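You operate a simulated robot arm through the tools that you are given. There is no shell and no other tool. Be economical: measure what you need, move in short steps, check, and stop when the job is done.

You run a simulated robot arm. Do the job below in one go: nothing can be reset, and whatever is moved stays where it is left.

## Task
Put one of the red caps from the clear end of the repair bench on top of the pot plant. Fetch the green nut driver and stand it on the middle shelf of the cupboard. Close the clips drawer. Push the knobs drawer shut. Open the drawer with the red handle, press the torch button to switch it on and shut the drawer again. Put the 5 A white fuse from the top of the white cabinet on the desk top. Put the belt pouch on the top of the white cabinet away on the open shelf of the white cabinet. Pull the middle grey drawer open. The order is free. Set down upright: green nut driver, white fuse, belt pouch.

Only the result counts: the job must be done as asked and must still hold three seconds after the hand-in. Knocking over, shifting, dropping, spilling or breaking anything else fails it. Lids that push on must go on centred and level and be pressed home; caps that screw on are set level and turned clockwise until they are tight.

## Robot
A 7-joint arm with a two-finger parallel gripper on a trunk, on a base that drives. Base frame: it is fixed to the floor where the robot stands at the start and does not move with it; the origin is under the middle of the robot, x ahead of it, y to its left, z up; the surface under the hand at the start is at about z = 760. Lengths are in mm, angles in degrees, forces in N, time in s.
With the tool pointing down near the work surface it reaches from about 100 to 700 mm from the robot's upright axis, wherever it stands. Its first joint turns from -115.0 to 115.0 degrees. Places, roughly: belt pouch (8x7x15 cm) [-2700, -100, 800]; clips drawer [700, 200, 1100]; desk top [-2000, 1200, 700]; drawer with the red handle [-2700, -200, 700]; green nut driver (3x3x12 cm) [500, 100, 800]; knobs drawer [700, 200, 1200]; middle grey drawer [-800, 1100, 300]; middle shelf of the cupboard [-2800, -2600, 900]; open shelf of the white cabinet [-2700, -500, 400]; pot plant (9x9x15 cm) [400, 200, 800]; red cap (3x3x2 cm) [600, 0, 800]; torch button [-2600, -300, 700]; white fuse [-2750, -250, 750]. Payload 3.91 kg.
The TCP is the grasp point between the finger pads, 30 mm short of the fingertips. In the tool frame z runs along the fingers and y along their closing line. Largest opening 110 mm; finger width 20, thickness 10; the body of the gripper, 48 by 112 mm, starts 55 mm behind the TCP.
Orientation is that of the tool frame in the base frame, as a unit quaternion [w, x, y, z]. With the fingers straight down and closing along the base's y, the tool's x points along the base's -x, its y along +y and its z along -z.

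## Interface
- The arm moves only by the tool step_arm. Its argument "deltas" is a list that holds one entry, the list of rows, each a list of 7 numbers: the shift along the tool's x, y, z in units of 25 mm (1.0 is 25 mm), then the turn, a rotation vector about the tool's x, y, z in units of 8 degrees (1.0 is 8 degrees), then the closure, from 0 (fully open) to 1 (shut). In form: [[[dx, dy, dz, wx, wy, wz, gripper], ...]]. A call has 1 to 12 rows; each row shifts and turns the commanded pose from where the row before left it, along the tool's axes as they then stand. A call with a number of a shift or a turn outside -1 to 1 is refused whole. Each row takes 0.2 s and may step no farther than 50 mm and 8.6 degrees from the row before; otherwise, or with a gripper value out of range, the whole call is refused. A pose out of reach is approached as far as the arm can. The call stops where the force on the tool passes 40 N (or 10 N more than at its start, if that is more) or the arm is blocked; 0.2 s more then pass. Each finger travels about 108 mm/s and halts on what it meets, pressing with about 21 N; the grip force reading is that of the motor and also rises with nothing between the fingers. The clock runs only during rows and for 0.2 s after the last one: add rows that do not move to give the fingers time. It gives the time, the measured TCP pose, the force on the tool (base axes), the opening and the grip force at its end, in the units of the frame above (readings bear some noise), with the torque about the TCP (base axes, N m) and any sound that the robot's microphone picked up, and new pictures: "views" is both (left out), scene, wrist or none.
- Cameras (640 x 400 px; columns grow to the right, rows downward): "scene" is now at [-11.4, 187.7, 1761.6]; the picture's right is [0.60, -0.80, -0.00], its down [-0.74, -0.56, -0.39] and it looks along [0.31, 0.23, -0.92] (base axes); focal length 229 px, centre (320, 200). "wrist" rides on the gripper at [72, 17, -103] in the tool frame; the picture's right is [-0.23, 0.97, 0.00], its down [-0.76, -0.18, -0.62] and it looks along [-0.61, -0.14, 0.78] (tool axes); focal length 222 px, centre (320, 200). There is no depth. A picture from a camera that has moved, and an enlarged one, comes with that camera's place and axes in the base frame and with its lens.
- slide_trunk(by): slides the trunk up (or, below 0, down) by that many mm; the arm and the scene camera ride with it, the base frame stays. It gives what a move gives, with no picture.
- drive_base(legs): drives the robot by 1 to 6 legs, each [ahead, turn to the left] in mm and degrees, along the robot's own axes; the way and the turn of a leg run together, so that a leg with both is an arc; at most 1500 mm and 180 degrees a leg. The arm and the cameras ride along, it lands a little off, and it stops where it bumps. It gives what a move gives, and a new picture of the scene camera.
- turn_head(pan, tilt): turns the head with the scene camera to pan (to the left, within 155 degrees either way) and tilt (down, from -29 to 69), counted from straight ahead of the robot. It gives what a move gives, and a new picture of the scene camera.
- inspect(camera, box): a new picture of the part [left, top, right, bottom] of that camera's present view, enlarged. The clock stands still meanwhile.
- hand_in(): hands the job in; it is judged then, once.

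Work in short steps. Places have to be worked out from the pictures, the camera data and where the tool is seen: move nearer, look again, correct. Check each grasp and each placing, and mend what went wrong. You have 207 turns and 260 pictures in all, those below and enlarged ones among them. Open the gripper and draw the arm clear of the work before you hand the job in, unless the task says otherwise.

The tools are called after "Emit:" by a JSON object that holds its "method" and its "body". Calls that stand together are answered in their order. step_arm: Moves the arm, as the interface text tells. Its arguments: {"type":"object","properties":{"deltas":{"type":"array"},"views":{"type":"string","enum":["both","scene","wrist","none"]}},"required":["deltas"]} The other tools are called the same way: slide_trunk (by) slides the trunk up or down; drive_base (legs) drives the base; turn_head (pan, tilt) turns the head that bears the scene camera; inspect (camera, box) takes an enlarged picture of a part of a camera's view; hand_in () hands the job in.

At the start:

```text
time: 0.0
tool_pos: [442.7, 116.8, 1437.1]
tool_rot: [-0.001, 0.004, 1.0, 0.0]
contact_force: [-0.7, 0.6, -0.5]
torque: [0.03, 0.01, -0.01]
gripper_width: 110.2
grip_force: 0.1
trunk travel left (down, up): [-900.0, 90.0]
robot x, y, heading: [2.0, -0.2, 0.0]
head pan, tilt: [37.0, 67.2]
```

scene: 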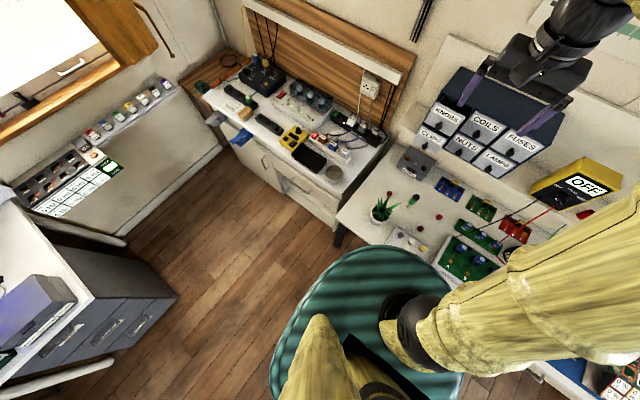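
wrist: 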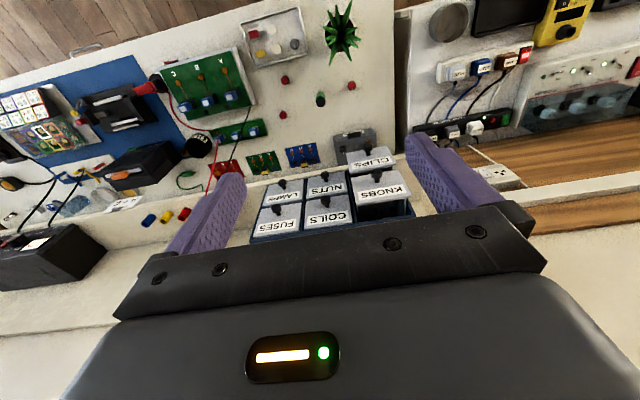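

The pictures show the bench with plant, red caps, drawers. I enlarge both views to locate objects.

Emit:
{"method": "inspect", "body": {"camera": "scene", "box": [340, 60, 560, 290]}}

Emit:
{"method": "inspect", "body": {"camera": "wrist", "box": [200, 0, 440, 230]}}

```text
1.74 times, centred on (450, 175) of scene
camera zoom: at [-11.4, 187.7, 1761.6], right [0.6, -0.8, 0.0], down [-0.74, -0.56, -0.39], along [0.31, 0.23, -0.92], focal length 398 px, centre (94, 244)
```

zoom: 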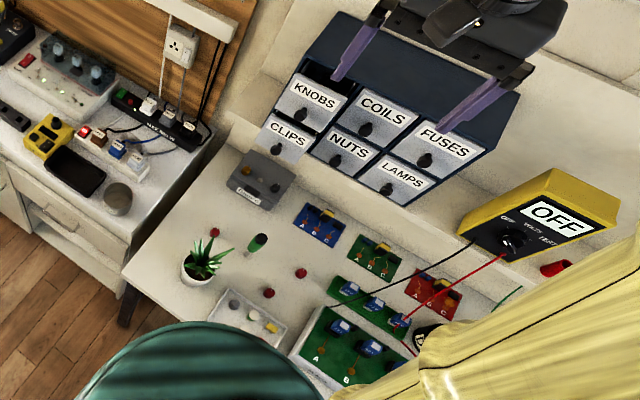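

```text
1.74 times, centred on (320, 115) of wrist
camera zoom: at [370.0, 133.1, 1539.1], right [0.24, 0.97, 0.0], down [0.76, -0.18, 0.62], along [0.61, -0.15, -0.78], focal length 386 px, centre (320, 348)
```

zoom: 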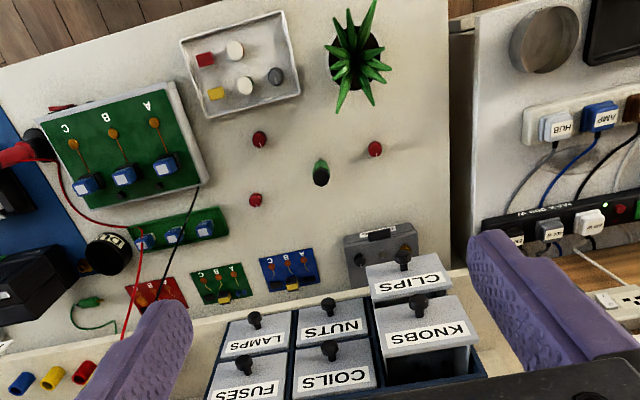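

Estimates: knobs label ≈(630,187,1215), clips ≈(632,195,1116). I shut the fingers and tilt the tool forward, so I can push these drawers.

Emit:
{"method": "step_arm", "body": {"deltas": [[[0, 0, 0, 0, -1, 0, 0.5], [0, 0, 0, 0, -1, 0, 1], [0, 0, 0, 0, -1, 0, 1], [0, 0, 0, 0, -1, 0, 1], [0, 0, 0, 0, -1, 0, 1], [0, 0, 0, 0, -1, 0, 1], [0, 0, 0, 0, -1, 0, 1], [0, 0, 0, 0, -1, 0, 1], [0, 0, 0, 0, -1, 0, 1], [0, 0, 0, 0, -1, 0, 1]]], "views": "both"}}

```text
time: 2.2
tool_pos: [454.5, 122.2, 1445.0]
tool_rot: [0.643, 0.004, 0.766, -0.003]
contact_force: [-0.5, 0.1, 0.0]
torque: [0.01, 0.01, -0.04]
gripper_width: 0.0
grip_force: 21.6
out of reach, approached as far as the arm can: row 10
trunk travel left (down, up): [-900.0, 90.0]
robot x, y, heading: [1.1, -0.3, -0.1]
head pan, tilt: [37.0, 67.2]
camera scene: at [-10.0, 188.4, 1761.5], right [0.6, -0.8, 0.0], down [-0.74, -0.56, -0.39], along [0.31, 0.23, -0.92], focal length 229 px, centre (320, 200)
camera wrist: at [339.2, 140.0, 1390.6], right [0.05, 0.97, 0.22], down [-0.48, -0.17, 0.86], along [0.87, -0.15, 0.46], focal length 222 px, centre (320, 200)
```

scene: 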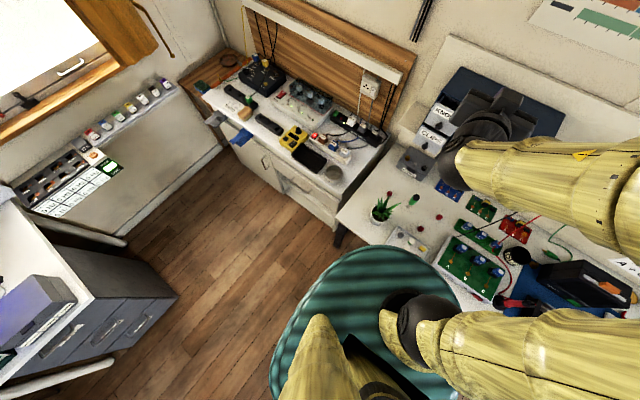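
wrist: 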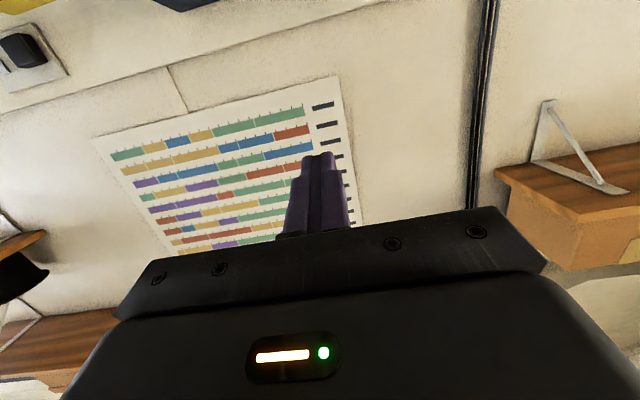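

The tool now points forward. I shift left to y≈187 and lower the trunk to the knobs drawer height, then look.

Emit:
{"method": "step_arm", "body": {"deltas": [[[0, 1, 0, 0, 0, 0, 1], [0, 1, 0, 0, 0, 0, 1], [0, 0.6, 0, 0, 0, 0, 1]]], "views": "none"}}

Emit:
{"method": "slide_trunk", "body": {"by": -215}}

Emit:
{"method": "turn_head", "body": {"pan": 10, "tilt": 35}}

```text
time: 3.0
tool_pos: [456.2, 189.0, 1442.3]
tool_rot: [0.642, 0.004, 0.766, -0.004]
contact_force: [0.0, -0.9, 0.4]
torque: [0.0, 0.02, -0.03]
gripper_width: 0.0
grip_force: 20.3
trunk travel left (down, up): [-900.0, 90.0]
robot x, y, heading: [-1.7, 0.2, 0.0]
head pan, tilt: [37.0, 67.2]
```

```text
time: 5.3
tool_pos: [455.3, 189.1, 1227.8]
tool_rot: [0.643, 0.004, 0.766, -0.004]
contact_force: [-1.1, -0.4, -0.5]
torque: [0.02, 0.02, -0.02]
gripper_width: 0.1
grip_force: 20.5
trunk travel left (down, up): [-685.0, 305.0]
robot x, y, heading: [0.9, -2.1, -0.2]
head pan, tilt: [37.0, 67.2]
```

```text
time: 6.3
tool_pos: [455.3, 188.4, 1228.9]
tool_rot: [0.643, 0.003, 0.766, -0.003]
contact_force: [-0.2, -0.4, -0.2]
torque: [0.0, 0.01, -0.01]
gripper_width: 0.1
grip_force: 21.1
trunk travel left (down, up): [-685.0, 305.0]
robot x, y, heading: [0.8, -4.8, -0.1]
head pan, tilt: [10.0, 35.0]
camera scene: at [28.8, 168.2, 1588.6], right [0.17, -0.98, 0.0], down [-0.57, -0.1, -0.82], along [0.81, 0.14, -0.57], focal length 229 px, centre (320, 200)
```

scene: 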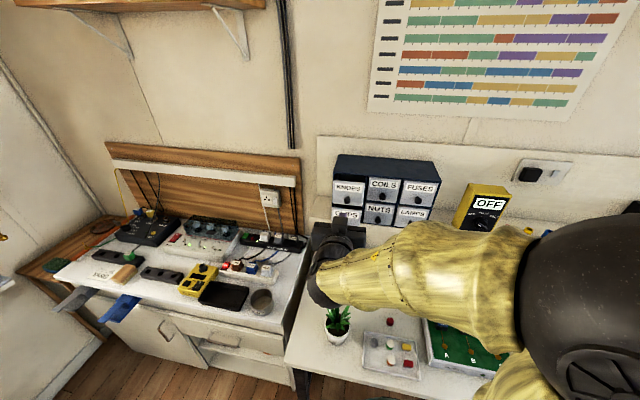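

I zoom on the drawers to see the tool against them.

Emit:
{"method": "inspect", "body": {"camera": "scene", "box": [290, 140, 450, 240]}}

```text
4.00 times, centred on (370, 190) of scene
camera zoom: at [28.8, 168.2, 1588.6], right [0.17, -0.98, 0.0], down [-0.57, -0.1, -0.82], along [0.81, 0.14, -0.57], focal length 915 px, centre (120, 240)
```

zoom: 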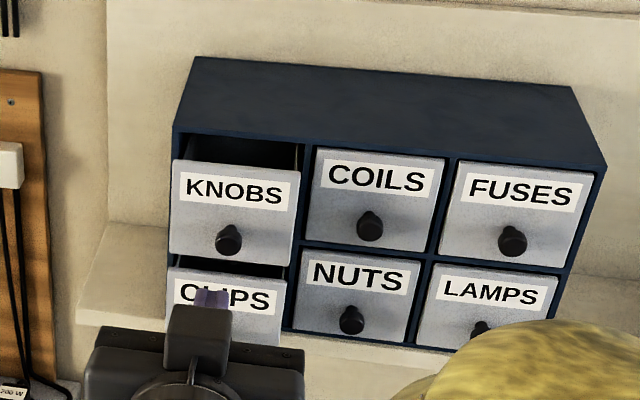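

The tool is aligned with the label above the knobs-drawer knob (y≈187, z≈1223). I push straight forward slowly.

Emit:
{"method": "step_arm", "body": {"deltas": [[[-0.17, 0, 1, 0, 0, 0, 1], [-0.17, 0, 1, 0, 0, 0, 1], [-0.17, 0, 1, 0, 0, 0, 1], [-0.17, 0, 1, 0, 0, 0, 1], [-0.1, 0, 0.6, 0, 0, 0, 1], [-0.1, 0, 0.6, 0, 0, 0, 1], [-0.07, 0, 0.4, 0, 0, 0, 1], [-0.07, 0, 0.4, 0, 0, 0, 1], [-0.07, 0, 0.4, 0, 0, 0, 1], [-0.07, 0, 0.4, 0, 0, 0, 1], [-0.07, 0, 0.4, 0, 0, 0, 1]]], "views": "none"}}

Emit:
{"method": "inspect", "body": {"camera": "scene", "box": [290, 140, 450, 240]}}

```text
time: 8.7
tool_pos: [638.0, 187.4, 1226.8]
tool_rot: [0.642, 0.003, 0.766, -0.003]
contact_force: [0.1, 1.0, 0.3]
torque: [-0.01, 0.0, -0.02]
gripper_width: 0.0
grip_force: 21.0
trunk travel left (down, up): [-685.0, 305.0]
robot x, y, heading: [3.6, -0.7, -0.1]
head pan, tilt: [10.0, 35.0]
```

```text
4.00 times, centred on (370, 190) of scene
camera zoom: at [29.2, 168.1, 1588.7], right [0.17, -0.98, 0.0], down [-0.57, -0.1, -0.82], along [0.81, 0.14, -0.57], focal length 915 px, centre (120, 240)
```

zoom: 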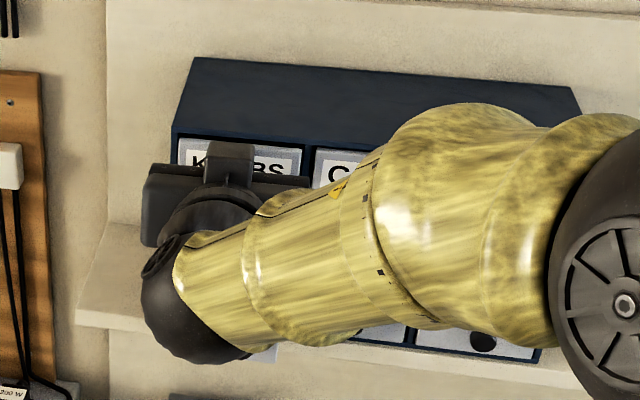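

Drawer is moving in freely; nearly flush. I keep pushing until it resists.

Emit:
{"method": "step_arm", "body": {"deltas": [[[-0.05, 0, 0.3, 0, 0, 0, 1], [-0.05, 0, 0.3, 0, 0, 0, 1], [-0.05, 0, 0.3, 0, 0, 0, 1], [-0.05, 0, 0.3, 0, 0, 0, 1], [-0.05, 0, 0.3, 0, 0, 0, 1]]], "views": "none"}}

Emit:
{"method": "inspect", "body": {"camera": "scene", "box": [290, 140, 450, 240]}}

```text
time: 9.3
tool_pos: [645.5, 187.7, 1226.9]
tool_rot: [0.642, 0.002, 0.767, -0.002]
contact_force: [-33.4, -7.0, 3.8]
torque: [-0.04, -0.28, -0.32]
gripper_width: 0.1
grip_force: 21.4
trunk travel left (down, up): [-685.0, 305.0]
robot x, y, heading: [0.6, -0.9, 0.1]
head pan, tilt: [10.0, 35.0]
stopped in row 3: the force on the tool passed its limit at 47 N (the readings are from after the stop); the commanded pose is now the measured one
```

```text
4.00 times, centred on (370, 190) of scene
camera zoom: at [21.5, 166.3, 1589.2], right [0.17, -0.98, 0.0], down [-0.56, -0.1, -0.82], along [0.81, 0.14, -0.57], focal length 915 px, centre (120, 240)
```

zoom: 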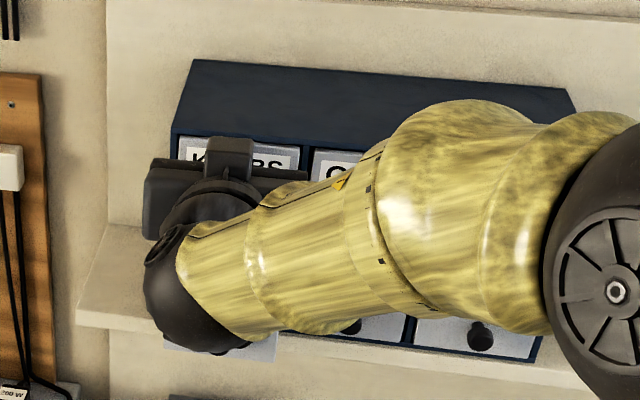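

The knobs drawer hit its stop at tip x≈675. Now back off, lower ~100 mm, and check alignment with the clips drawer.

Emit:
{"method": "step_arm", "body": {"deltas": [[[0.17, 0, -1, 0, 0, 0, 1], [0.17, 0, -1, 0, 0, 0, 1], [0.17, 0, -1, 0, 0, 0, 1], [0.17, 0, -1, 0, 0, 0, 1], [0.17, 0, -1, 0, 0, 0, 1], [0.17, 0, -1, 0, 0, 0, 1], [0.17, 0, -1, 0, 0, 0, 1], [0.17, 0, -1, 0, 0, 0, 1]]], "views": "none"}}

Emit:
{"method": "slide_trunk", "body": {"by": -105}}

Emit:
{"method": "inspect", "body": {"camera": "scene", "box": [290, 110, 450, 210]}}

```text
time: 11.1
tool_pos: [447.4, 188.5, 1226.9]
tool_rot: [0.64, 0.002, 0.768, -0.002]
contact_force: [-0.1, -1.4, 0.7]
torque: [0.01, -0.01, -0.01]
gripper_width: 0.0
grip_force: 21.2
trunk travel left (down, up): [-685.0, 305.0]
robot x, y, heading: [-0.2, 2.5, -0.1]
head pan, tilt: [10.0, 35.0]
```

```text
time: 12.5
tool_pos: [448.3, 188.2, 1122.9]
tool_rot: [0.641, 0.002, 0.768, -0.002]
contact_force: [-1.0, 0.2, -0.1]
torque: [-0.02, 0.0, 0.0]
gripper_width: 0.1
grip_force: 21.1
trunk travel left (down, up): [-580.0, 410.0]
robot x, y, heading: [-1.6, -0.1, 0.1]
head pan, tilt: [10.0, 35.0]
```

```text
4.00 times, centred on (370, 160) of scene
camera zoom: at [28.7, 168.1, 1483.7], right [0.17, -0.98, 0.0], down [-0.56, -0.1, -0.82], along [0.81, 0.14, -0.57], focal length 915 px, centre (120, 360)
```

zoom: 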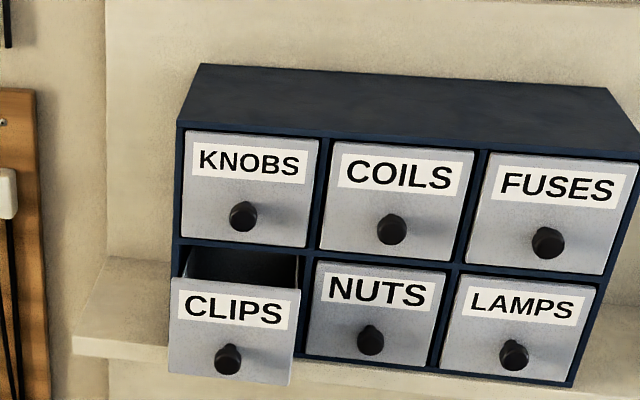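

Knobs drawer is flush. Clips label at ≈(630,185,1118), matching the tip; push the same way.

Emit:
{"method": "step_arm", "body": {"deltas": [[[-0.17, 0, 1, 0, 0, 0, 1], [-0.17, 0, 1, 0, 0, 0, 1], [-0.17, 0, 1, 0, 0, 0, 1], [-0.17, 0, 1, 0, 0, 0, 1], [-0.1, 0, 0.6, 0, 0, 0, 1], [-0.1, 0, 0.6, 0, 0, 0, 1], [-0.07, 0, 0.5, 0, 0, 0, 1], [-0.07, 0, 0.5, 0, 0, 0, 1], [-0.07, 0, 0.5, 0, 0, 0, 1], [-0.07, 0, 0.4, 0, 0, 0, 1], [-0.07, 0, 0.4, 0, 0, 0, 1]]], "views": "none"}}

Emit:
{"method": "step_arm", "body": {"deltas": [[[-0.05, 0, 0.3, 0, 0, 0, 1], [-0.05, 0, 0.3, 0, 0, 0, 1], [-0.05, 0, 0.3, 0, 0, 0, 1], [-0.05, 0, 0.3, 0, 0, 0, 1], [-0.05, 0, 0.3, 0, 0, 0, 1]]], "views": "none"}}

```text
time: 14.9
tool_pos: [641.3, 186.4, 1117.0]
tool_rot: [0.64, 0.002, 0.768, -0.002]
contact_force: [0.0, -0.2, -0.1]
torque: [-0.01, -0.01, 0.0]
gripper_width: 0.1
grip_force: 20.8
trunk travel left (down, up): [-580.0, 410.0]
robot x, y, heading: [-0.6, -1.2, 0.3]
head pan, tilt: [10.0, 35.0]
```

```text
time: 15.5
tool_pos: [646.5, 188.6, 1117.2]
tool_rot: [0.639, 0.002, 0.769, -0.001]
contact_force: [-30.5, -7.7, 4.6]
torque: [-0.05, -0.21, -0.27]
gripper_width: 0.0
grip_force: 21.6
trunk travel left (down, up): [-580.0, 410.0]
robot x, y, heading: [1.9, 1.5, -0.1]
head pan, tilt: [10.0, 35.0]
stopped in row 3: the force on the tool passed its limit at 46 N (the readings are from after the stop); the commanded pose is now the measured one
```

Clips drawer also hit its stop. Back off, turn the tool to straight down, opening the fingers, and look over the bench.

Emit:
{"method": "step_arm", "body": {"deltas": [[[0.17, 0, -1, 0, 0, 0, 1], [0.17, 0, -1, 0, 0, 0, 1], [0.17, 0, -1, 0, 0, 0, 1], [0.17, 0, -1, 0, 0, 0, 1], [0.17, 0, -1, 0, 0, 0, 1], [0.17, 0, -1, 0, 0, 0, 1], [0.17, 0, -1, 0, 0, 0, 1], [0.17, 0, -1, 0, 0, 0, 1]]], "views": "none"}}

Emit:
{"method": "step_arm", "body": {"deltas": [[[0, 0, 0, 0, 1, 0, 1], [0, 0, 0, 0, 1, 0, 1], [0, 0, 0, 0, 1, 0, 1], [0, 0, 0, 0, 1, 0, 1], [0, 0, 0, 0, 1, 0, 1], [0, 0, 0, 0, 1, 0, 1], [0, 0, 0, 0, 1, 0, 1], [0, 0, 0, 0, 1, 0, 0.5], [0, 0, 0, 0, 1, 0, 0.5], [0, 0, 0, 0, 1, 0, 0.5]]], "views": "wrist"}}

Emit:
{"method": "turn_head", "body": {"pan": 0, "tilt": 50}}

```text
time: 17.3
tool_pos: [448.1, 187.6, 1117.3]
tool_rot: [0.637, 0.002, 0.77, -0.002]
contact_force: [0.5, 0.0, 0.3]
torque: [0.02, -0.05, 0.01]
gripper_width: 0.1
grip_force: 21.1
trunk travel left (down, up): [-580.0, 410.0]
robot x, y, heading: [0.7, 0.4, 0.0]
head pan, tilt: [10.0, 35.0]
```

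```text
time: 19.5
tool_pos: [449.5, 187.8, 1119.7]
tool_rot: [-0.008, 0.001, 1.0, 0.0]
contact_force: [-0.4, -0.1, 0.3]
torque: [0.0, 0.0, 0.0]
gripper_width: 55.2
grip_force: 0.0
trunk travel left (down, up): [-580.0, 410.0]
robot x, y, heading: [0.4, 1.4, 0.1]
head pan, tilt: [10.0, 35.0]
camera wrist: at [377.6, 205.4, 1222.6], right [0.23, 0.97, 0.0], down [0.77, -0.18, 0.61], along [0.59, -0.14, -0.79], focal length 222 px, centre (320, 200)
```

wrist: 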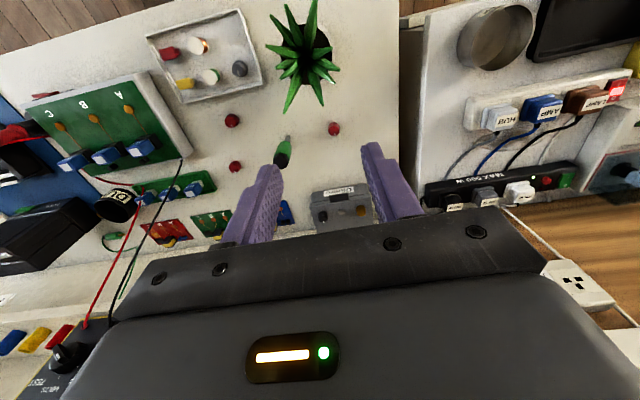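

```text
time: 20.3
tool_pos: [449.1, 188.4, 1119.2]
tool_rot: [-0.007, 0.003, 1.0, -0.001]
contact_force: [-0.1, 0.5, 0.2]
torque: [0.01, 0.02, -0.01]
gripper_width: 54.7
grip_force: 0.0
trunk travel left (down, up): [-580.0, 410.0]
robot x, y, heading: [0.9, -1.6, -0.2]
head pan, tilt: [0.0, 50.0]
camera scene: at [19.0, 152.9, 1462.0], right [0.0, -1.0, 0.0], down [-0.77, 0.0, -0.64], along [0.64, 0.0, -0.77], focal length 229 px, centre (320, 200)
```

scene: 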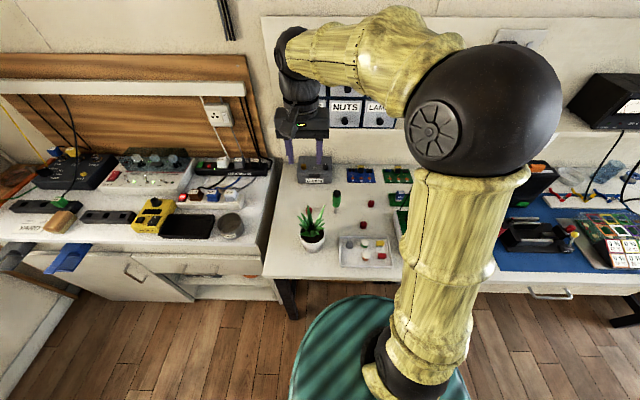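

Emit:
{"method": "inspect", "body": {"camera": "scene", "box": [290, 170, 410, 280]}}

Emit:
{"method": "inspect", "body": {"camera": "wrist", "box": [200, 0, 400, 200]}}

```text
3.64 times, centred on (350, 225) of scene
camera zoom: at [19.0, 152.9, 1462.0], right [0.0, -1.0, 0.0], down [-0.77, 0.0, -0.64], along [0.64, 0.0, -0.77], focal length 832 px, centre (211, 109)
```

zoom: 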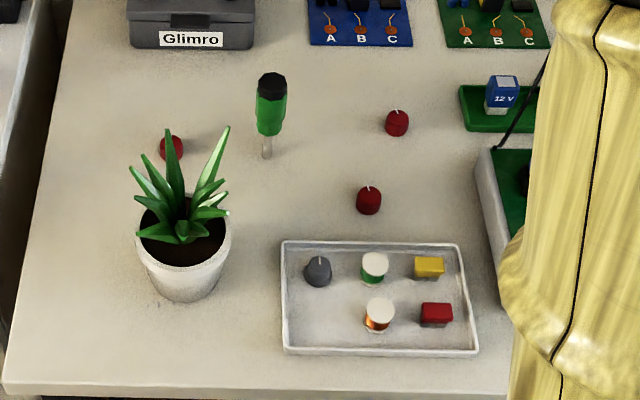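

```text
2.00 times, centred on (300, 100) of wrist
camera zoom: at [376.8, 205.4, 1222.6], right [0.23, 0.97, 0.0], down [0.77, -0.18, 0.61], along [0.6, -0.15, -0.79], focal length 444 px, centre (360, 400)
```

zoom: 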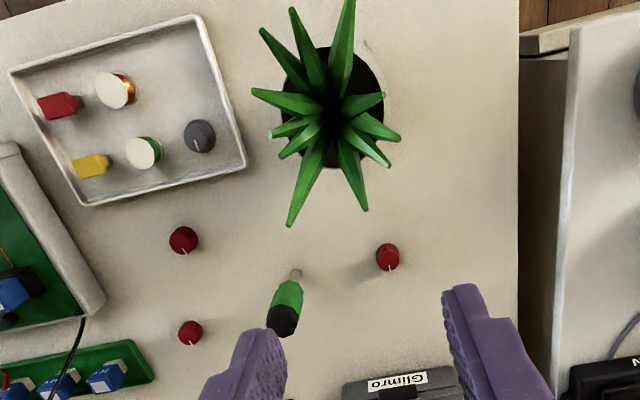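

Driver stands at ≈(540,95), plant axis ≈(398,178), caps at ≈(478,-4), (544,191), (578,-46). I take the cap at (478,-4), which has the most room: move over it and lower.

Emit:
{"method": "step_arm", "body": {"deltas": [[[-0.4, -1, 0, 0, 0, 0, 0.5], [-0.4, -1, 0, 0, 0, 0, 0.5], [-0.36, -1, 0, 0, 0, 0, 0.5], [0, -1, 0, 0, 0, 0, 0.5], [0, -1, 0, 0, 0, 0, 0.5], [0, -1, 0, 0, 0, 0, 0.5], [0, -1, 0, 0, 0, 0, 0.5], [0, -0.7, 0, 0, 0, 0, 0.5]]], "views": "none"}}

Emit:
{"method": "slide_trunk", "body": {"by": -220}}

Emit:
{"method": "step_arm", "body": {"deltas": [[[0, 0, 0.8, 0, 0, 0, 0.5]]], "views": "both"}}

```text
time: 22.1
tool_pos: [474.1, -5.7, 1118.3]
tool_rot: [-0.007, 0.002, 1.0, 0.0]
contact_force: [0.2, 0.1, -0.3]
torque: [-0.03, 0.0, -0.02]
gripper_width: 54.9
grip_force: 0.0
trunk travel left (down, up): [-580.0, 410.0]
robot x, y, heading: [-0.6, -2.9, -0.2]
head pan, tilt: [0.0, 50.0]
```

```text
time: 24.4
tool_pos: [474.3, -5.2, 899.2]
tool_rot: [-0.006, 0.003, 1.0, -0.001]
contact_force: [0.3, -0.1, -0.1]
torque: [0.0, -0.02, -0.02]
gripper_width: 55.0
grip_force: 0.0
trunk travel left (down, up): [-360.0, 630.0]
robot x, y, heading: [0.3, 3.2, -0.0]
head pan, tilt: [0.0, 50.0]
```

```text
time: 24.8
tool_pos: [473.1, -4.7, 879.0]
tool_rot: [-0.008, 0.002, 1.0, -0.002]
contact_force: [0.1, 0.1, -1.0]
torque: [-0.01, -0.01, -0.01]
gripper_width: 54.9
grip_force: 0.0
trunk travel left (down, up): [-360.0, 630.0]
robot x, y, heading: [2.5, -1.1, 0.1]
head pan, tilt: [0.0, 50.0]
camera scene: at [19.0, 152.8, 1242.0], right [0.0, -1.0, 0.0], down [-0.77, 0.0, -0.64], along [0.64, 0.0, -0.77], focal length 229 px, centre (320, 200)
camera wrist: at [401.3, 12.6, 982.1], right [0.23, 0.97, 0.0], down [0.77, -0.18, 0.61], along [0.59, -0.15, -0.79], focal length 222 px, centre (320, 200)
```

scene: 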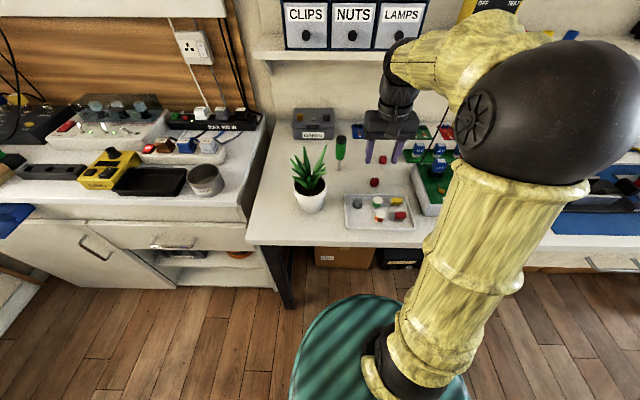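
wrist: 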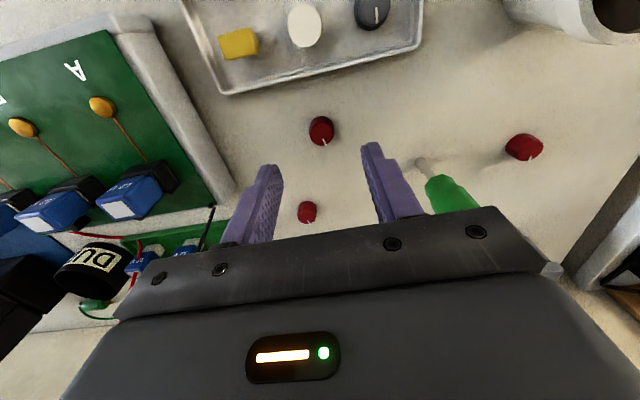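

Cap refined to ≈(475.6,-6.4); I descend so that the tips are just above the bench and grip.

Emit:
{"method": "step_arm", "body": {"deltas": [[[-0.1, -0.06, 1, 0, 0, 0, 0.5], [0, 0, 1, 0, 0, 0, 0.5], [0, 0, 0.8, 0, 0, 0, 0.5], [0, 0, 0.56, 0, 0, 0, 0.5], [0, 0, 0, 0, 0, 0, 1], [0, 0, 0, 0, 0, 0, 1]]], "views": "wrist"}}

```text
time: 26.2
tool_pos: [474.5, -3.4, 792.3]
tool_rot: [-0.007, 0.003, 1.0, -0.001]
contact_force: [0.4, -0.9, 1.2]
torque: [0.01, 0.02, -0.02]
gripper_width: 19.2
grip_force: 21.0
trunk travel left (down, up): [-360.0, 630.0]
robot x, y, heading: [0.4, -3.0, -0.1]
head pan, tilt: [0.0, 50.0]
camera wrist: at [404.1, 12.7, 896.8], right [0.23, 0.97, 0.0], down [0.77, -0.18, 0.61], along [0.59, -0.15, -0.79], focal length 222 px, centre (320, 200)
```

wrist: 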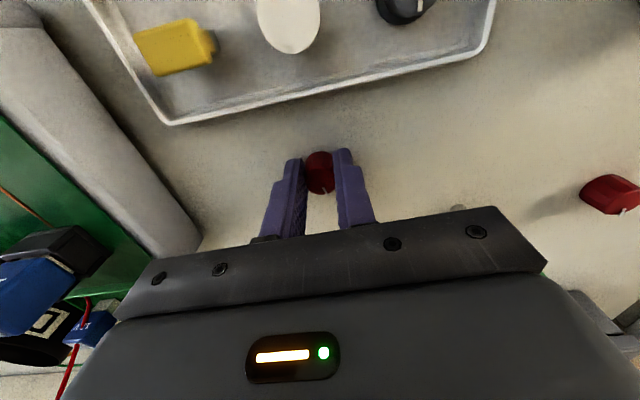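

Cap gripped (width 19). Lift with the trunk, and move over the plant.

Emit:
{"method": "slide_trunk", "body": {"by": 190}}

Emit:
{"method": "step_arm", "body": {"deltas": [[[0.4, 0.9, 0, 0, 0, 0, 1], [0.4, 0.9, 0, 0, 0, 0, 1], [0.4, 0.9, 0, 0, 0, 0, 1], [0.4, 0.9, 0, 0, 0, 0, 1], [0.4, 0.9, 0, 0, 0, 0, 1], [0.4, 0.9, 0, 0, 0, 0, 1], [0.4, 0.9, 0, 0, 0, 0, 1], [0.26, 0.95, 0, 0, 0, 0, 1]]], "views": "both"}}

```text
time: 28.3
tool_pos: [476.3, -3.0, 983.7]
tool_rot: [-0.007, 0.002, 1.0, -0.001]
contact_force: [1.0, 0.7, 0.3]
torque: [-0.02, -0.01, -0.01]
gripper_width: 20.2
grip_force: 20.7
trunk travel left (down, up): [-550.0, 440.0]
robot x, y, heading: [1.1, -2.2, -0.2]
head pan, tilt: [0.0, 50.0]
```

```text
time: 30.1
tool_pos: [402.0, 178.9, 986.0]
tool_rot: [-0.007, 0.003, 1.0, 0.0]
contact_force: [-0.5, 0.4, 0.0]
torque: [0.03, 0.0, -0.01]
gripper_width: 20.4
grip_force: 20.9
trunk travel left (down, up): [-550.0, 440.0]
robot x, y, heading: [-1.0, -5.2, 0.0]
head pan, tilt: [0.0, 50.0]
camera scene: at [19.0, 153.0, 1431.9], right [0.0, -1.0, 0.0], down [-0.77, 0.0, -0.64], along [0.64, 0.0, -0.77], focal length 229 px, centre (320, 200)
camera wrist: at [330.1, 196.1, 1089.2], right [0.23, 0.97, 0.0], down [0.77, -0.18, 0.61], along [0.6, -0.14, -0.79], focal length 222 px, centre (320, 200)
```

scene: 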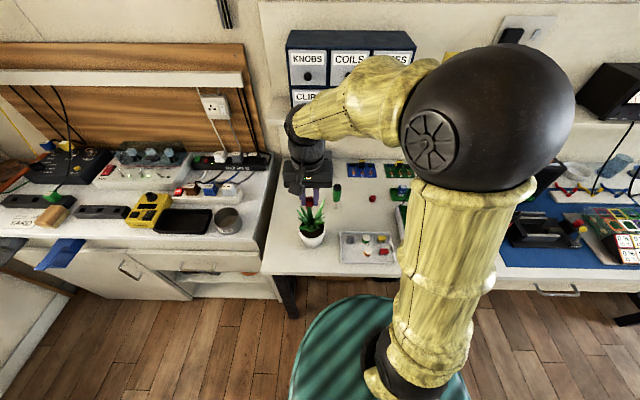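
wrist: 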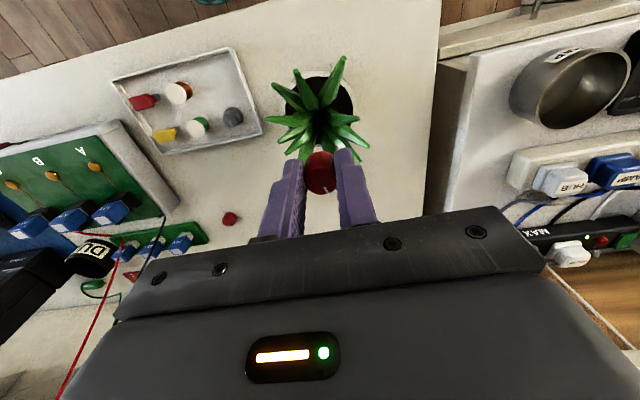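

Rosette centre ≈(400,181). I descend in stages, watching the force.

Emit:
{"method": "step_arm", "body": {"deltas": [[[0.05, 0.06, 1, 0, 0, 0, 1], [0, 0, 0.8, 0, 0, 0, 1], [0, 0, 0.4, 0, 0, 0, 1]]], "views": "both"}}

Emit:
{"method": "inspect", "body": {"camera": "scene", "box": [270, 170, 350, 250]}}

```text
time: 30.9
tool_pos: [401.8, 180.8, 940.7]
tool_rot: [0.0, 0.002, 1.0, 0.003]
contact_force: [-7.1, -2.7, 22.0]
torque: [-0.3, 0.3, -0.07]
gripper_width: 20.8
grip_force: 20.7
trunk travel left (down, up): [-550.0, 440.0]
robot x, y, heading: [3.0, -2.8, -0.4]
head pan, tilt: [0.0, 50.0]
stopped in row 3: the force on the tool passed its limit at 54 N (the readings are from after the stop); the commanded pose is now the measured one
camera scene: at [16.8, 151.8, 1432.5], right [0.0, -1.0, 0.0], down [-0.77, 0.0, -0.64], along [0.64, 0.0, -0.77], focal length 229 px, centre (320, 200)
camera wrist: at [328.3, 196.0, 1042.6], right [0.23, 0.97, 0.0], down [0.76, -0.18, 0.62], along [0.61, -0.14, -0.78], focal length 222 px, centre (320, 200)
```

scene: 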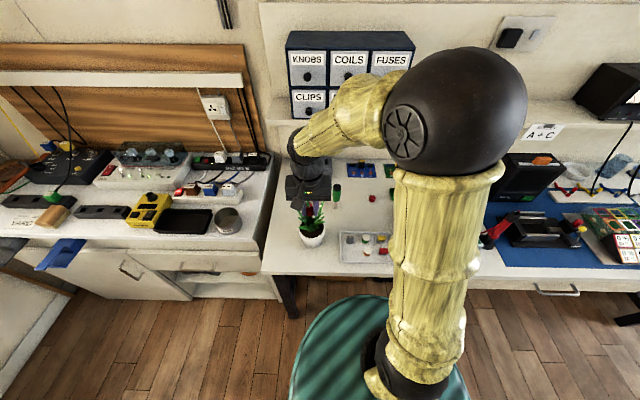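
wrist: 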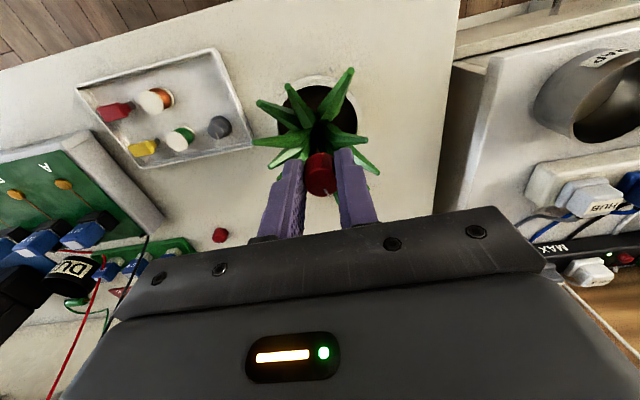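

```text
5.00 times, centred on (310, 210) of scene
camera zoom: at [16.8, 151.8, 1432.5], right [0.0, -1.0, 0.0], down [-0.77, 0.0, -0.64], along [0.64, 0.0, -0.77], focal length 1144 px, centre (370, 150)
```

zoom: 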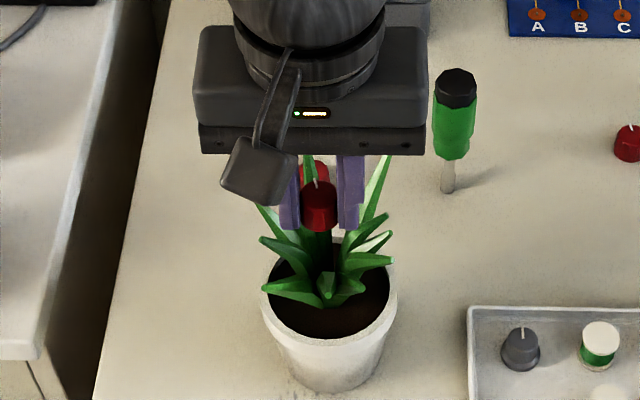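

Contact at tip height ≈911, the plant's top (150 mm). I relieve the pressure slightly and open the fingers a little to see whether the cap rests.

Emit:
{"method": "step_arm", "body": {"deltas": [[[0, 0, -0.04, 0, 0, 0, 0.98], [0, 0, 0, 0, 0, 0, 0.9], [0, 0, 0, 0, 0, 0, 0.78], [0, 0, 0, 0, 0, 0, 0.75], [0, 0, 0, 0, 0, 0, 0.75]]], "views": "wrist"}}

Emit:
{"method": "inspect", "body": {"camera": "scene", "box": [270, 170, 350, 250]}}

```text
time: 32.1
tool_pos: [401.7, 181.2, 939.7]
tool_rot: [-0.001, 0.001, 1.0, 0.003]
contact_force: [-6.3, 3.5, 30.7]
torque: [-0.17, 0.39, -0.05]
gripper_width: 24.5
grip_force: 0.1
trunk travel left (down, up): [-550.0, 440.0]
robot x, y, heading: [-1.9, -2.3, 0.0]
head pan, tilt: [0.0, 50.0]
camera wrist: at [328.2, 197.2, 1042.4], right [0.23, 0.97, 0.0], down [0.76, -0.18, 0.62], along [0.61, -0.14, -0.78], focal length 222 px, centre (320, 200)
```

wrist: 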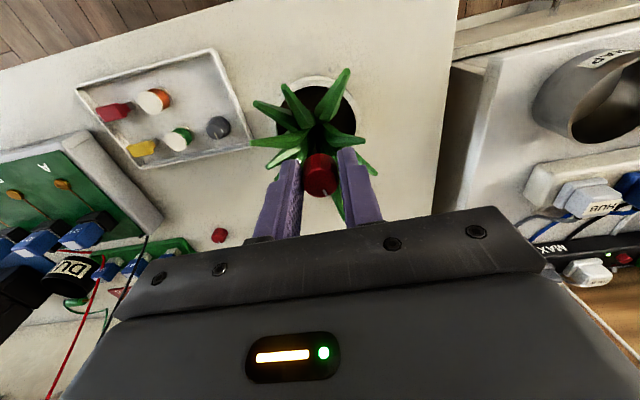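

```text
5.00 times, centred on (310, 210) of scene
camera zoom: at [16.0, 152.5, 1432.2], right [0.0, -1.0, 0.0], down [-0.76, 0.0, -0.64], along [0.64, 0.0, -0.76], focal length 1144 px, centre (370, 150)
```

zoom: 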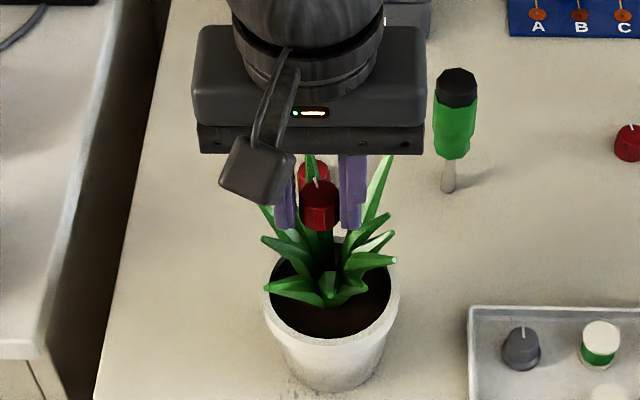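

The cap seems to sit by itself; the fingertips press on the plant's top. I raise slightly, open more, then lift away.

Emit:
{"method": "step_arm", "body": {"deltas": [[[0, 0, -0.12, 0, 0, 0, 0.75], [0, 0, 0, 0, 0, 0, 0.65], [0, 0, 0, 0, 0, 0, 0.6], [0, 0, -0.3, 0, 0, 0, 0.6], [0, 0, -0.7, 0, 0, 0, 0.6], [0, 0, -1, 0, 0, 0, 0.6], [0, 0, -1, 0, 0, 0, 0.6]]], "views": "wrist"}}

Emit:
{"method": "inspect", "body": {"camera": "scene", "box": [270, 170, 350, 250]}}

```text
time: 33.7
tool_pos: [402.9, 180.2, 1015.5]
tool_rot: [-0.002, 0.002, 1.0, 0.002]
contact_force: [-0.2, 0.1, -0.1]
torque: [0.02, 0.0, -0.03]
gripper_width: 44.3
grip_force: 0.0
trunk travel left (down, up): [-550.0, 440.0]
robot x, y, heading: [-3.6, -0.6, -0.2]
head pan, tilt: [0.0, 50.0]
camera wrist: at [329.7, 196.2, 1118.0], right [0.23, 0.97, 0.0], down [0.76, -0.18, 0.62], along [0.6, -0.14, -0.78], focal length 222 px, centre (320, 200)
```

wrist: 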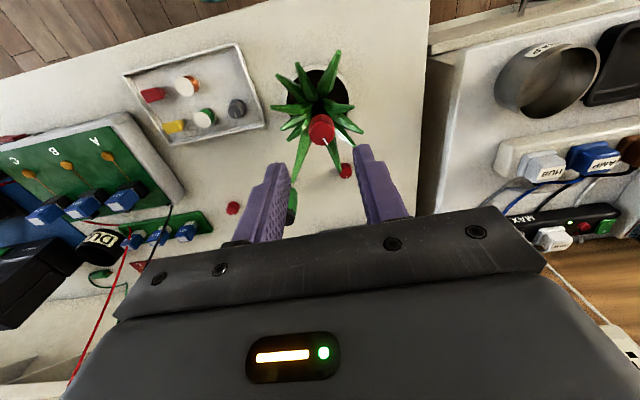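

```text
5.00 times, centred on (310, 210) of scene
camera zoom: at [18.9, 152.8, 1432.0], right [0.0, -1.0, 0.0], down [-0.77, 0.0, -0.64], along [0.64, 0.0, -0.77], focal length 1144 px, centre (370, 150)
```

zoom: 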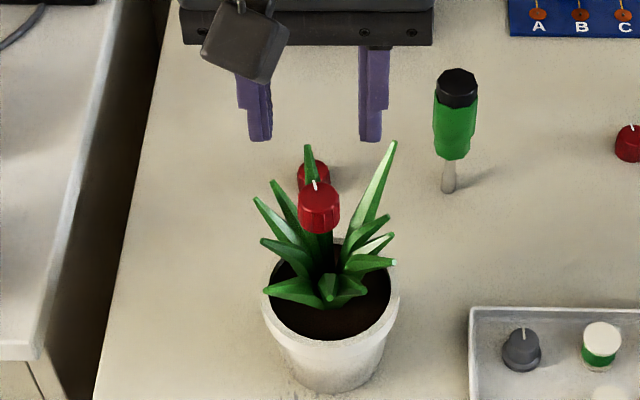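

The cap rests on top of the plant. Next the nut driver at ≈(542,95): move above it and look.

Emit:
{"method": "step_arm", "body": {"deltas": [[[-0.8, -0.5, 0, 0, 0, 0, 0.4], [-0.8, -0.5, 0, 0, 0, 0, 0.4], [-0.8, -0.5, 0, 0, 0, 0, 0.4], [-0.8, -0.5, 0, 0, 0, 0, 0.4], [-0.8, -0.5, 0, 0, 0, 0, 0.4], [-0.8, -0.5, 0, 0, 0, 0, 0.4], [-0.7, -0.4, 0, 0, 0, 0, 0.4]]], "views": "wrist"}}

Emit:
{"method": "inspect", "body": {"camera": "scene", "box": [270, 150, 390, 250]}}

```text
time: 35.3
tool_pos: [538.2, 93.3, 1017.3]
tool_rot: [-0.003, 0.003, 1.0, 0.002]
contact_force: [0.2, 0.0, -0.4]
torque: [0.0, -0.02, -0.02]
gripper_width: 65.8
grip_force: 0.2
trunk travel left (down, up): [-550.0, 440.0]
robot x, y, heading: [-1.6, -2.1, 0.1]
head pan, tilt: [0.0, 50.0]
camera wrist: at [466.7, 109.1, 1119.7], right [0.23, 0.97, 0.0], down [0.76, -0.18, 0.62], along [0.6, -0.14, -0.79], focal length 222 px, centre (320, 200)
```

wrist: 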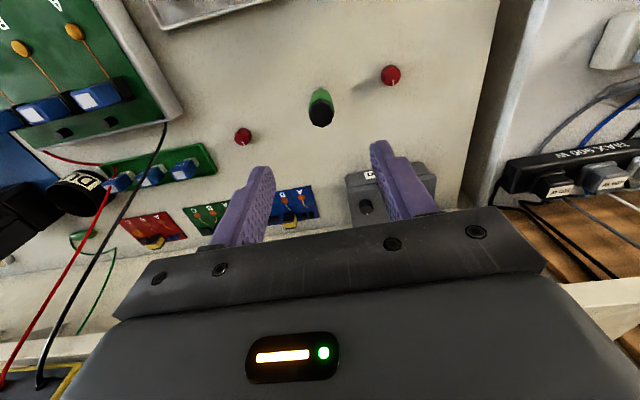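

```text
4.00 times, centred on (330, 200) of scene
camera zoom: at [19.3, 152.8, 1431.9], right [0.0, -1.0, 0.0], down [-0.77, 0.0, -0.64], along [0.64, 0.0, -0.77], focal length 915 px, centre (280, 200)
```

zoom: 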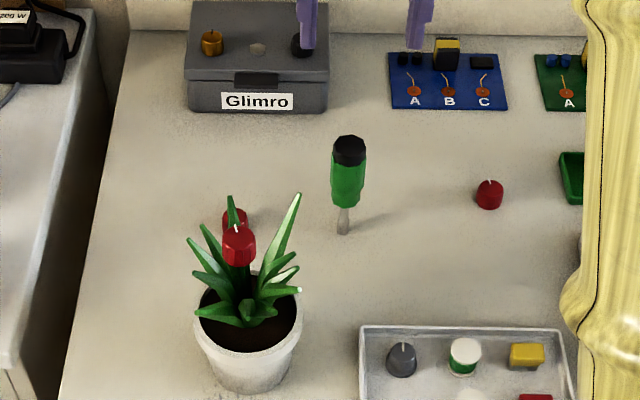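

Driver top at ≈(539,93.5), right under the TCP. Lower and grasp at z≈845.

Emit:
{"method": "slide_trunk", "body": {"by": -170}}

Emit:
{"method": "step_arm", "body": {"deltas": [[[0, 0, 0, 0, 0, 0, 0.6], [0, 0, 0, 0, 0, 0, 0.7], [0, 0, 0, 0, 0, 0, 0.8], [0, 0, 0, 0, 0, 0, 0.9], [0, 0, 0, 0, 0, 0, 1]]], "views": "wrist"}}

Emit:
{"method": "inspect", "body": {"camera": "scene", "box": [270, 120, 390, 220]}}

```text
time: 37.2
tool_pos: [539.3, 92.2, 846.5]
tool_rot: [-0.001, 0.002, 1.0, 0.002]
contact_force: [0.4, 0.3, -0.3]
torque: [-0.01, -0.02, -0.03]
gripper_width: 66.0
grip_force: 0.0
trunk travel left (down, up): [-380.0, 610.0]
robot x, y, heading: [2.7, 1.7, 0.1]
head pan, tilt: [0.0, 50.0]
```

```text
time: 38.4
tool_pos: [539.2, 92.9, 848.3]
tool_rot: [-0.002, 0.003, 1.0, 0.002]
contact_force: [0.0, -0.5, -0.6]
torque: [0.01, -0.03, -0.02]
gripper_width: 26.0
grip_force: 20.3
trunk travel left (down, up): [-380.0, 610.0]
robot x, y, heading: [0.5, 0.7, -0.0]
head pan, tilt: [0.0, 50.0]
camera wrist: at [466.2, 109.3, 949.9], right [0.23, 0.97, 0.0], down [0.76, -0.18, 0.62], along [0.6, -0.14, -0.78], focal length 222 px, centre (320, 200)
```

wrist: 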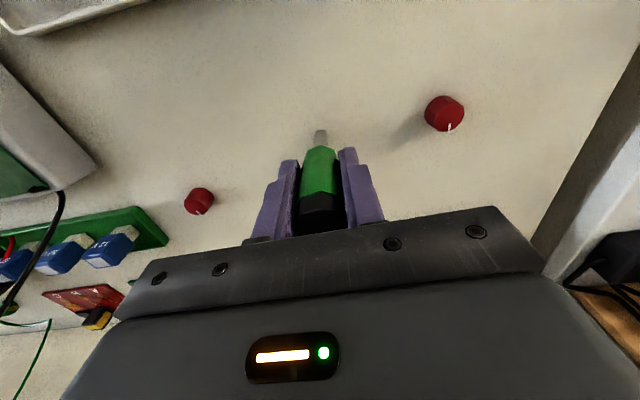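

```text
4.00 times, centred on (330, 170) of scene
camera zoom: at [19.1, 152.8, 1262.0], right [0.0, -1.0, 0.0], down [-0.77, 0.0, -0.64], along [0.64, 0.0, -0.77], focal length 915 px, centre (280, 320)
```

zoom: 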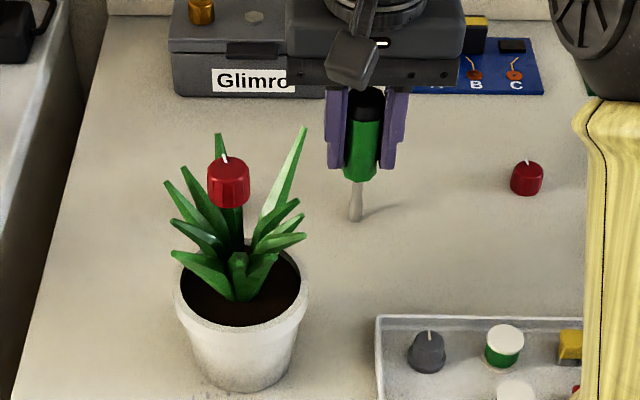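

Driver gripped (26 mm, its foot ≈87 mm below the TCP). Lift, draw the arm in, and look round for the way.

Emit:
{"method": "slide_trunk", "body": {"by": 280}}

Emit:
{"method": "step_arm", "body": {"deltas": [[[1, -0.3, 0, 0, 0, 0, 1], [1, -0.3, 0, 0, 0, 0, 1], [1, -0.3, 0, 0, 0, 0, 1], [1, -0.3, 0, 0, 0, 0, 1], [1, -0.3, 0, 0, 0, 0, 1], [1, -0.3, 0, 0, 0, 0, 1], [1, 0, 0, 0, 0, 0, 1], [1, 0, 0, 0, 0, 0, 1]]], "views": "none"}}

Emit:
{"method": "turn_head", "body": {"pan": -140, "tilt": 20}}

Emit:
{"method": "turn_head", "body": {"pan": 150, "tilt": 20}}

```text
time: 41.2
tool_pos: [538.5, 93.4, 1127.3]
tool_rot: [-0.002, 0.003, 1.0, 0.001]
contact_force: [0.0, -0.1, 0.0]
torque: [0.0, 0.04, 0.02]
gripper_width: 26.0
grip_force: 20.6
trunk travel left (down, up): [-660.0, 330.0]
robot x, y, heading: [-1.4, -1.4, 0.0]
head pan, tilt: [0.0, 50.0]
```

```text
time: 43.0
tool_pos: [337.0, 50.9, 1128.5]
tool_rot: [-0.001, 0.002, 1.0, 0.002]
contact_force: [0.2, 0.2, -1.8]
torque: [0.01, 0.01, -0.01]
gripper_width: 26.3
grip_force: 21.1
trunk travel left (down, up): [-660.0, 330.0]
robot x, y, heading: [-0.1, -0.7, -0.0]
head pan, tilt: [0.0, 50.0]
```

```text
time: 45.3
tool_pos: [338.4, 50.2, 1129.2]
tool_rot: [-0.002, 0.003, 1.0, 0.002]
contact_force: [-0.1, 0.3, -0.3]
torque: [-0.02, -0.02, 0.02]
gripper_width: 26.3
grip_force: 21.1
trunk travel left (down, up): [-660.0, 330.0]
robot x, y, heading: [-1.1, -1.8, -0.1]
head pan, tilt: [-140.0, 20.0]
camera scene: at [-129.2, 92.9, 1587.6], right [-0.64, 0.77, 0.0], down [0.26, 0.22, -0.94], along [-0.72, -0.6, -0.34], focal length 229 px, centre (320, 200)
```

scene: 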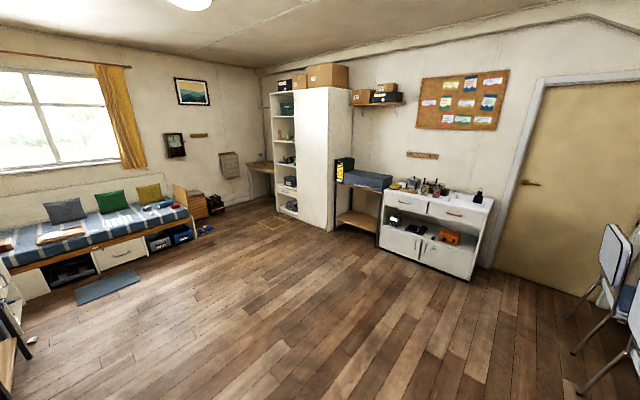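

```text
time: 49.2
tool_pos: [339.0, 50.6, 1128.0]
tool_rot: [-0.001, 0.002, 1.0, 0.001]
contact_force: [-0.9, 0.1, -0.6]
torque: [-0.04, -0.03, -0.02]
gripper_width: 25.7
grip_force: 21.0
trunk travel left (down, up): [-660.0, 330.0]
robot x, y, heading: [-0.4, -1.4, -0.2]
head pan, tilt: [150.0, 20.0]
camera scene: at [-138.6, 199.4, 1587.6], right [0.5, 0.87, 0.0], down [0.3, -0.17, -0.94], along [-0.81, 0.47, -0.34], focal length 229 px, centre (320, 200)
```

scene: 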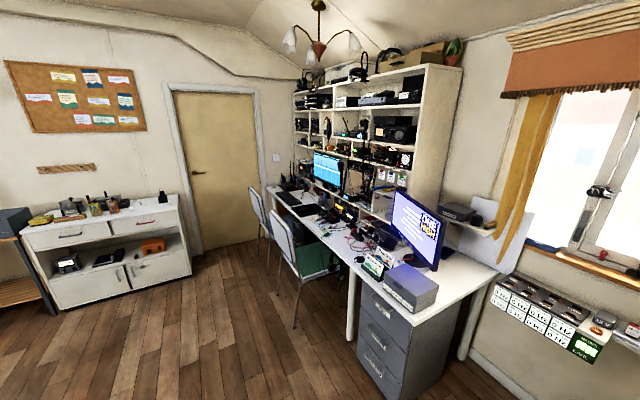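

The cupboard's open part faces +x at about x≈-2560, y≈-2400…-2970. I zoom in to see the shelf spacing.

Emit:
{"method": "turn_head", "body": {"pan": -135, "tilt": 15}}

Emit:
{"method": "inspect", "body": {"camera": "scene", "box": [220, 40, 420, 240]}}

```text
time: 53.1
tool_pos: [338.1, 51.1, 1129.1]
tool_rot: [-0.002, 0.003, 1.0, 0.002]
contact_force: [0.5, 0.2, 0.1]
torque: [-0.01, 0.0, -0.02]
gripper_width: 26.0
grip_force: 21.4
trunk travel left (down, up): [-660.0, 330.0]
robot x, y, heading: [1.6, 0.1, 0.1]
head pan, tilt: [-135.0, 15.0]
camera scene: at [-124.0, 86.7, 1595.7], right [-0.71, 0.71, 0.0], down [0.18, 0.18, -0.97], along [-0.68, -0.68, -0.26], focal length 229 px, centre (320, 200)
```

scene: 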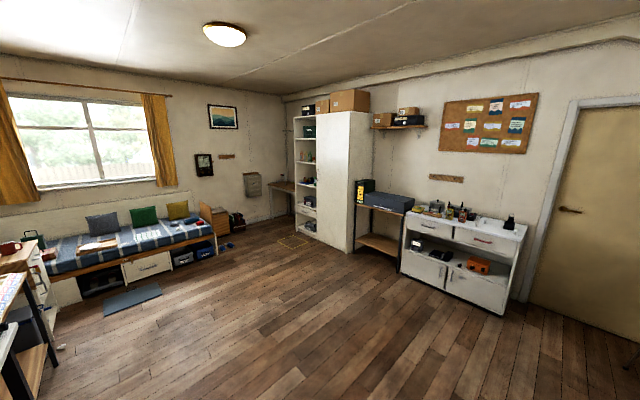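

```text
2.00 times, centred on (320, 140) of scene
camera zoom: at [-124.0, 86.7, 1595.7], right [-0.71, 0.71, 0.0], down [0.18, 0.18, -0.97], along [-0.68, -0.68, -0.26], focal length 458 px, centre (320, 320)
```

zoom: 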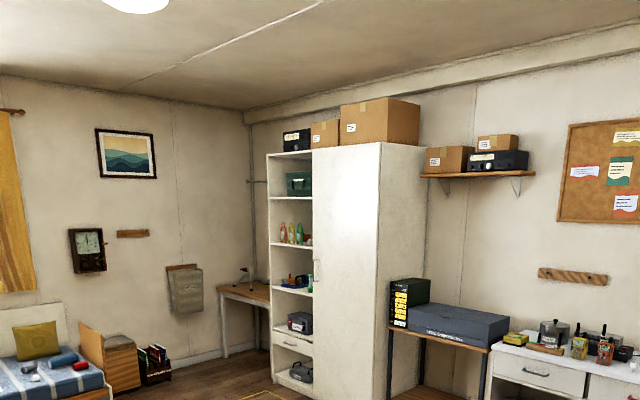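

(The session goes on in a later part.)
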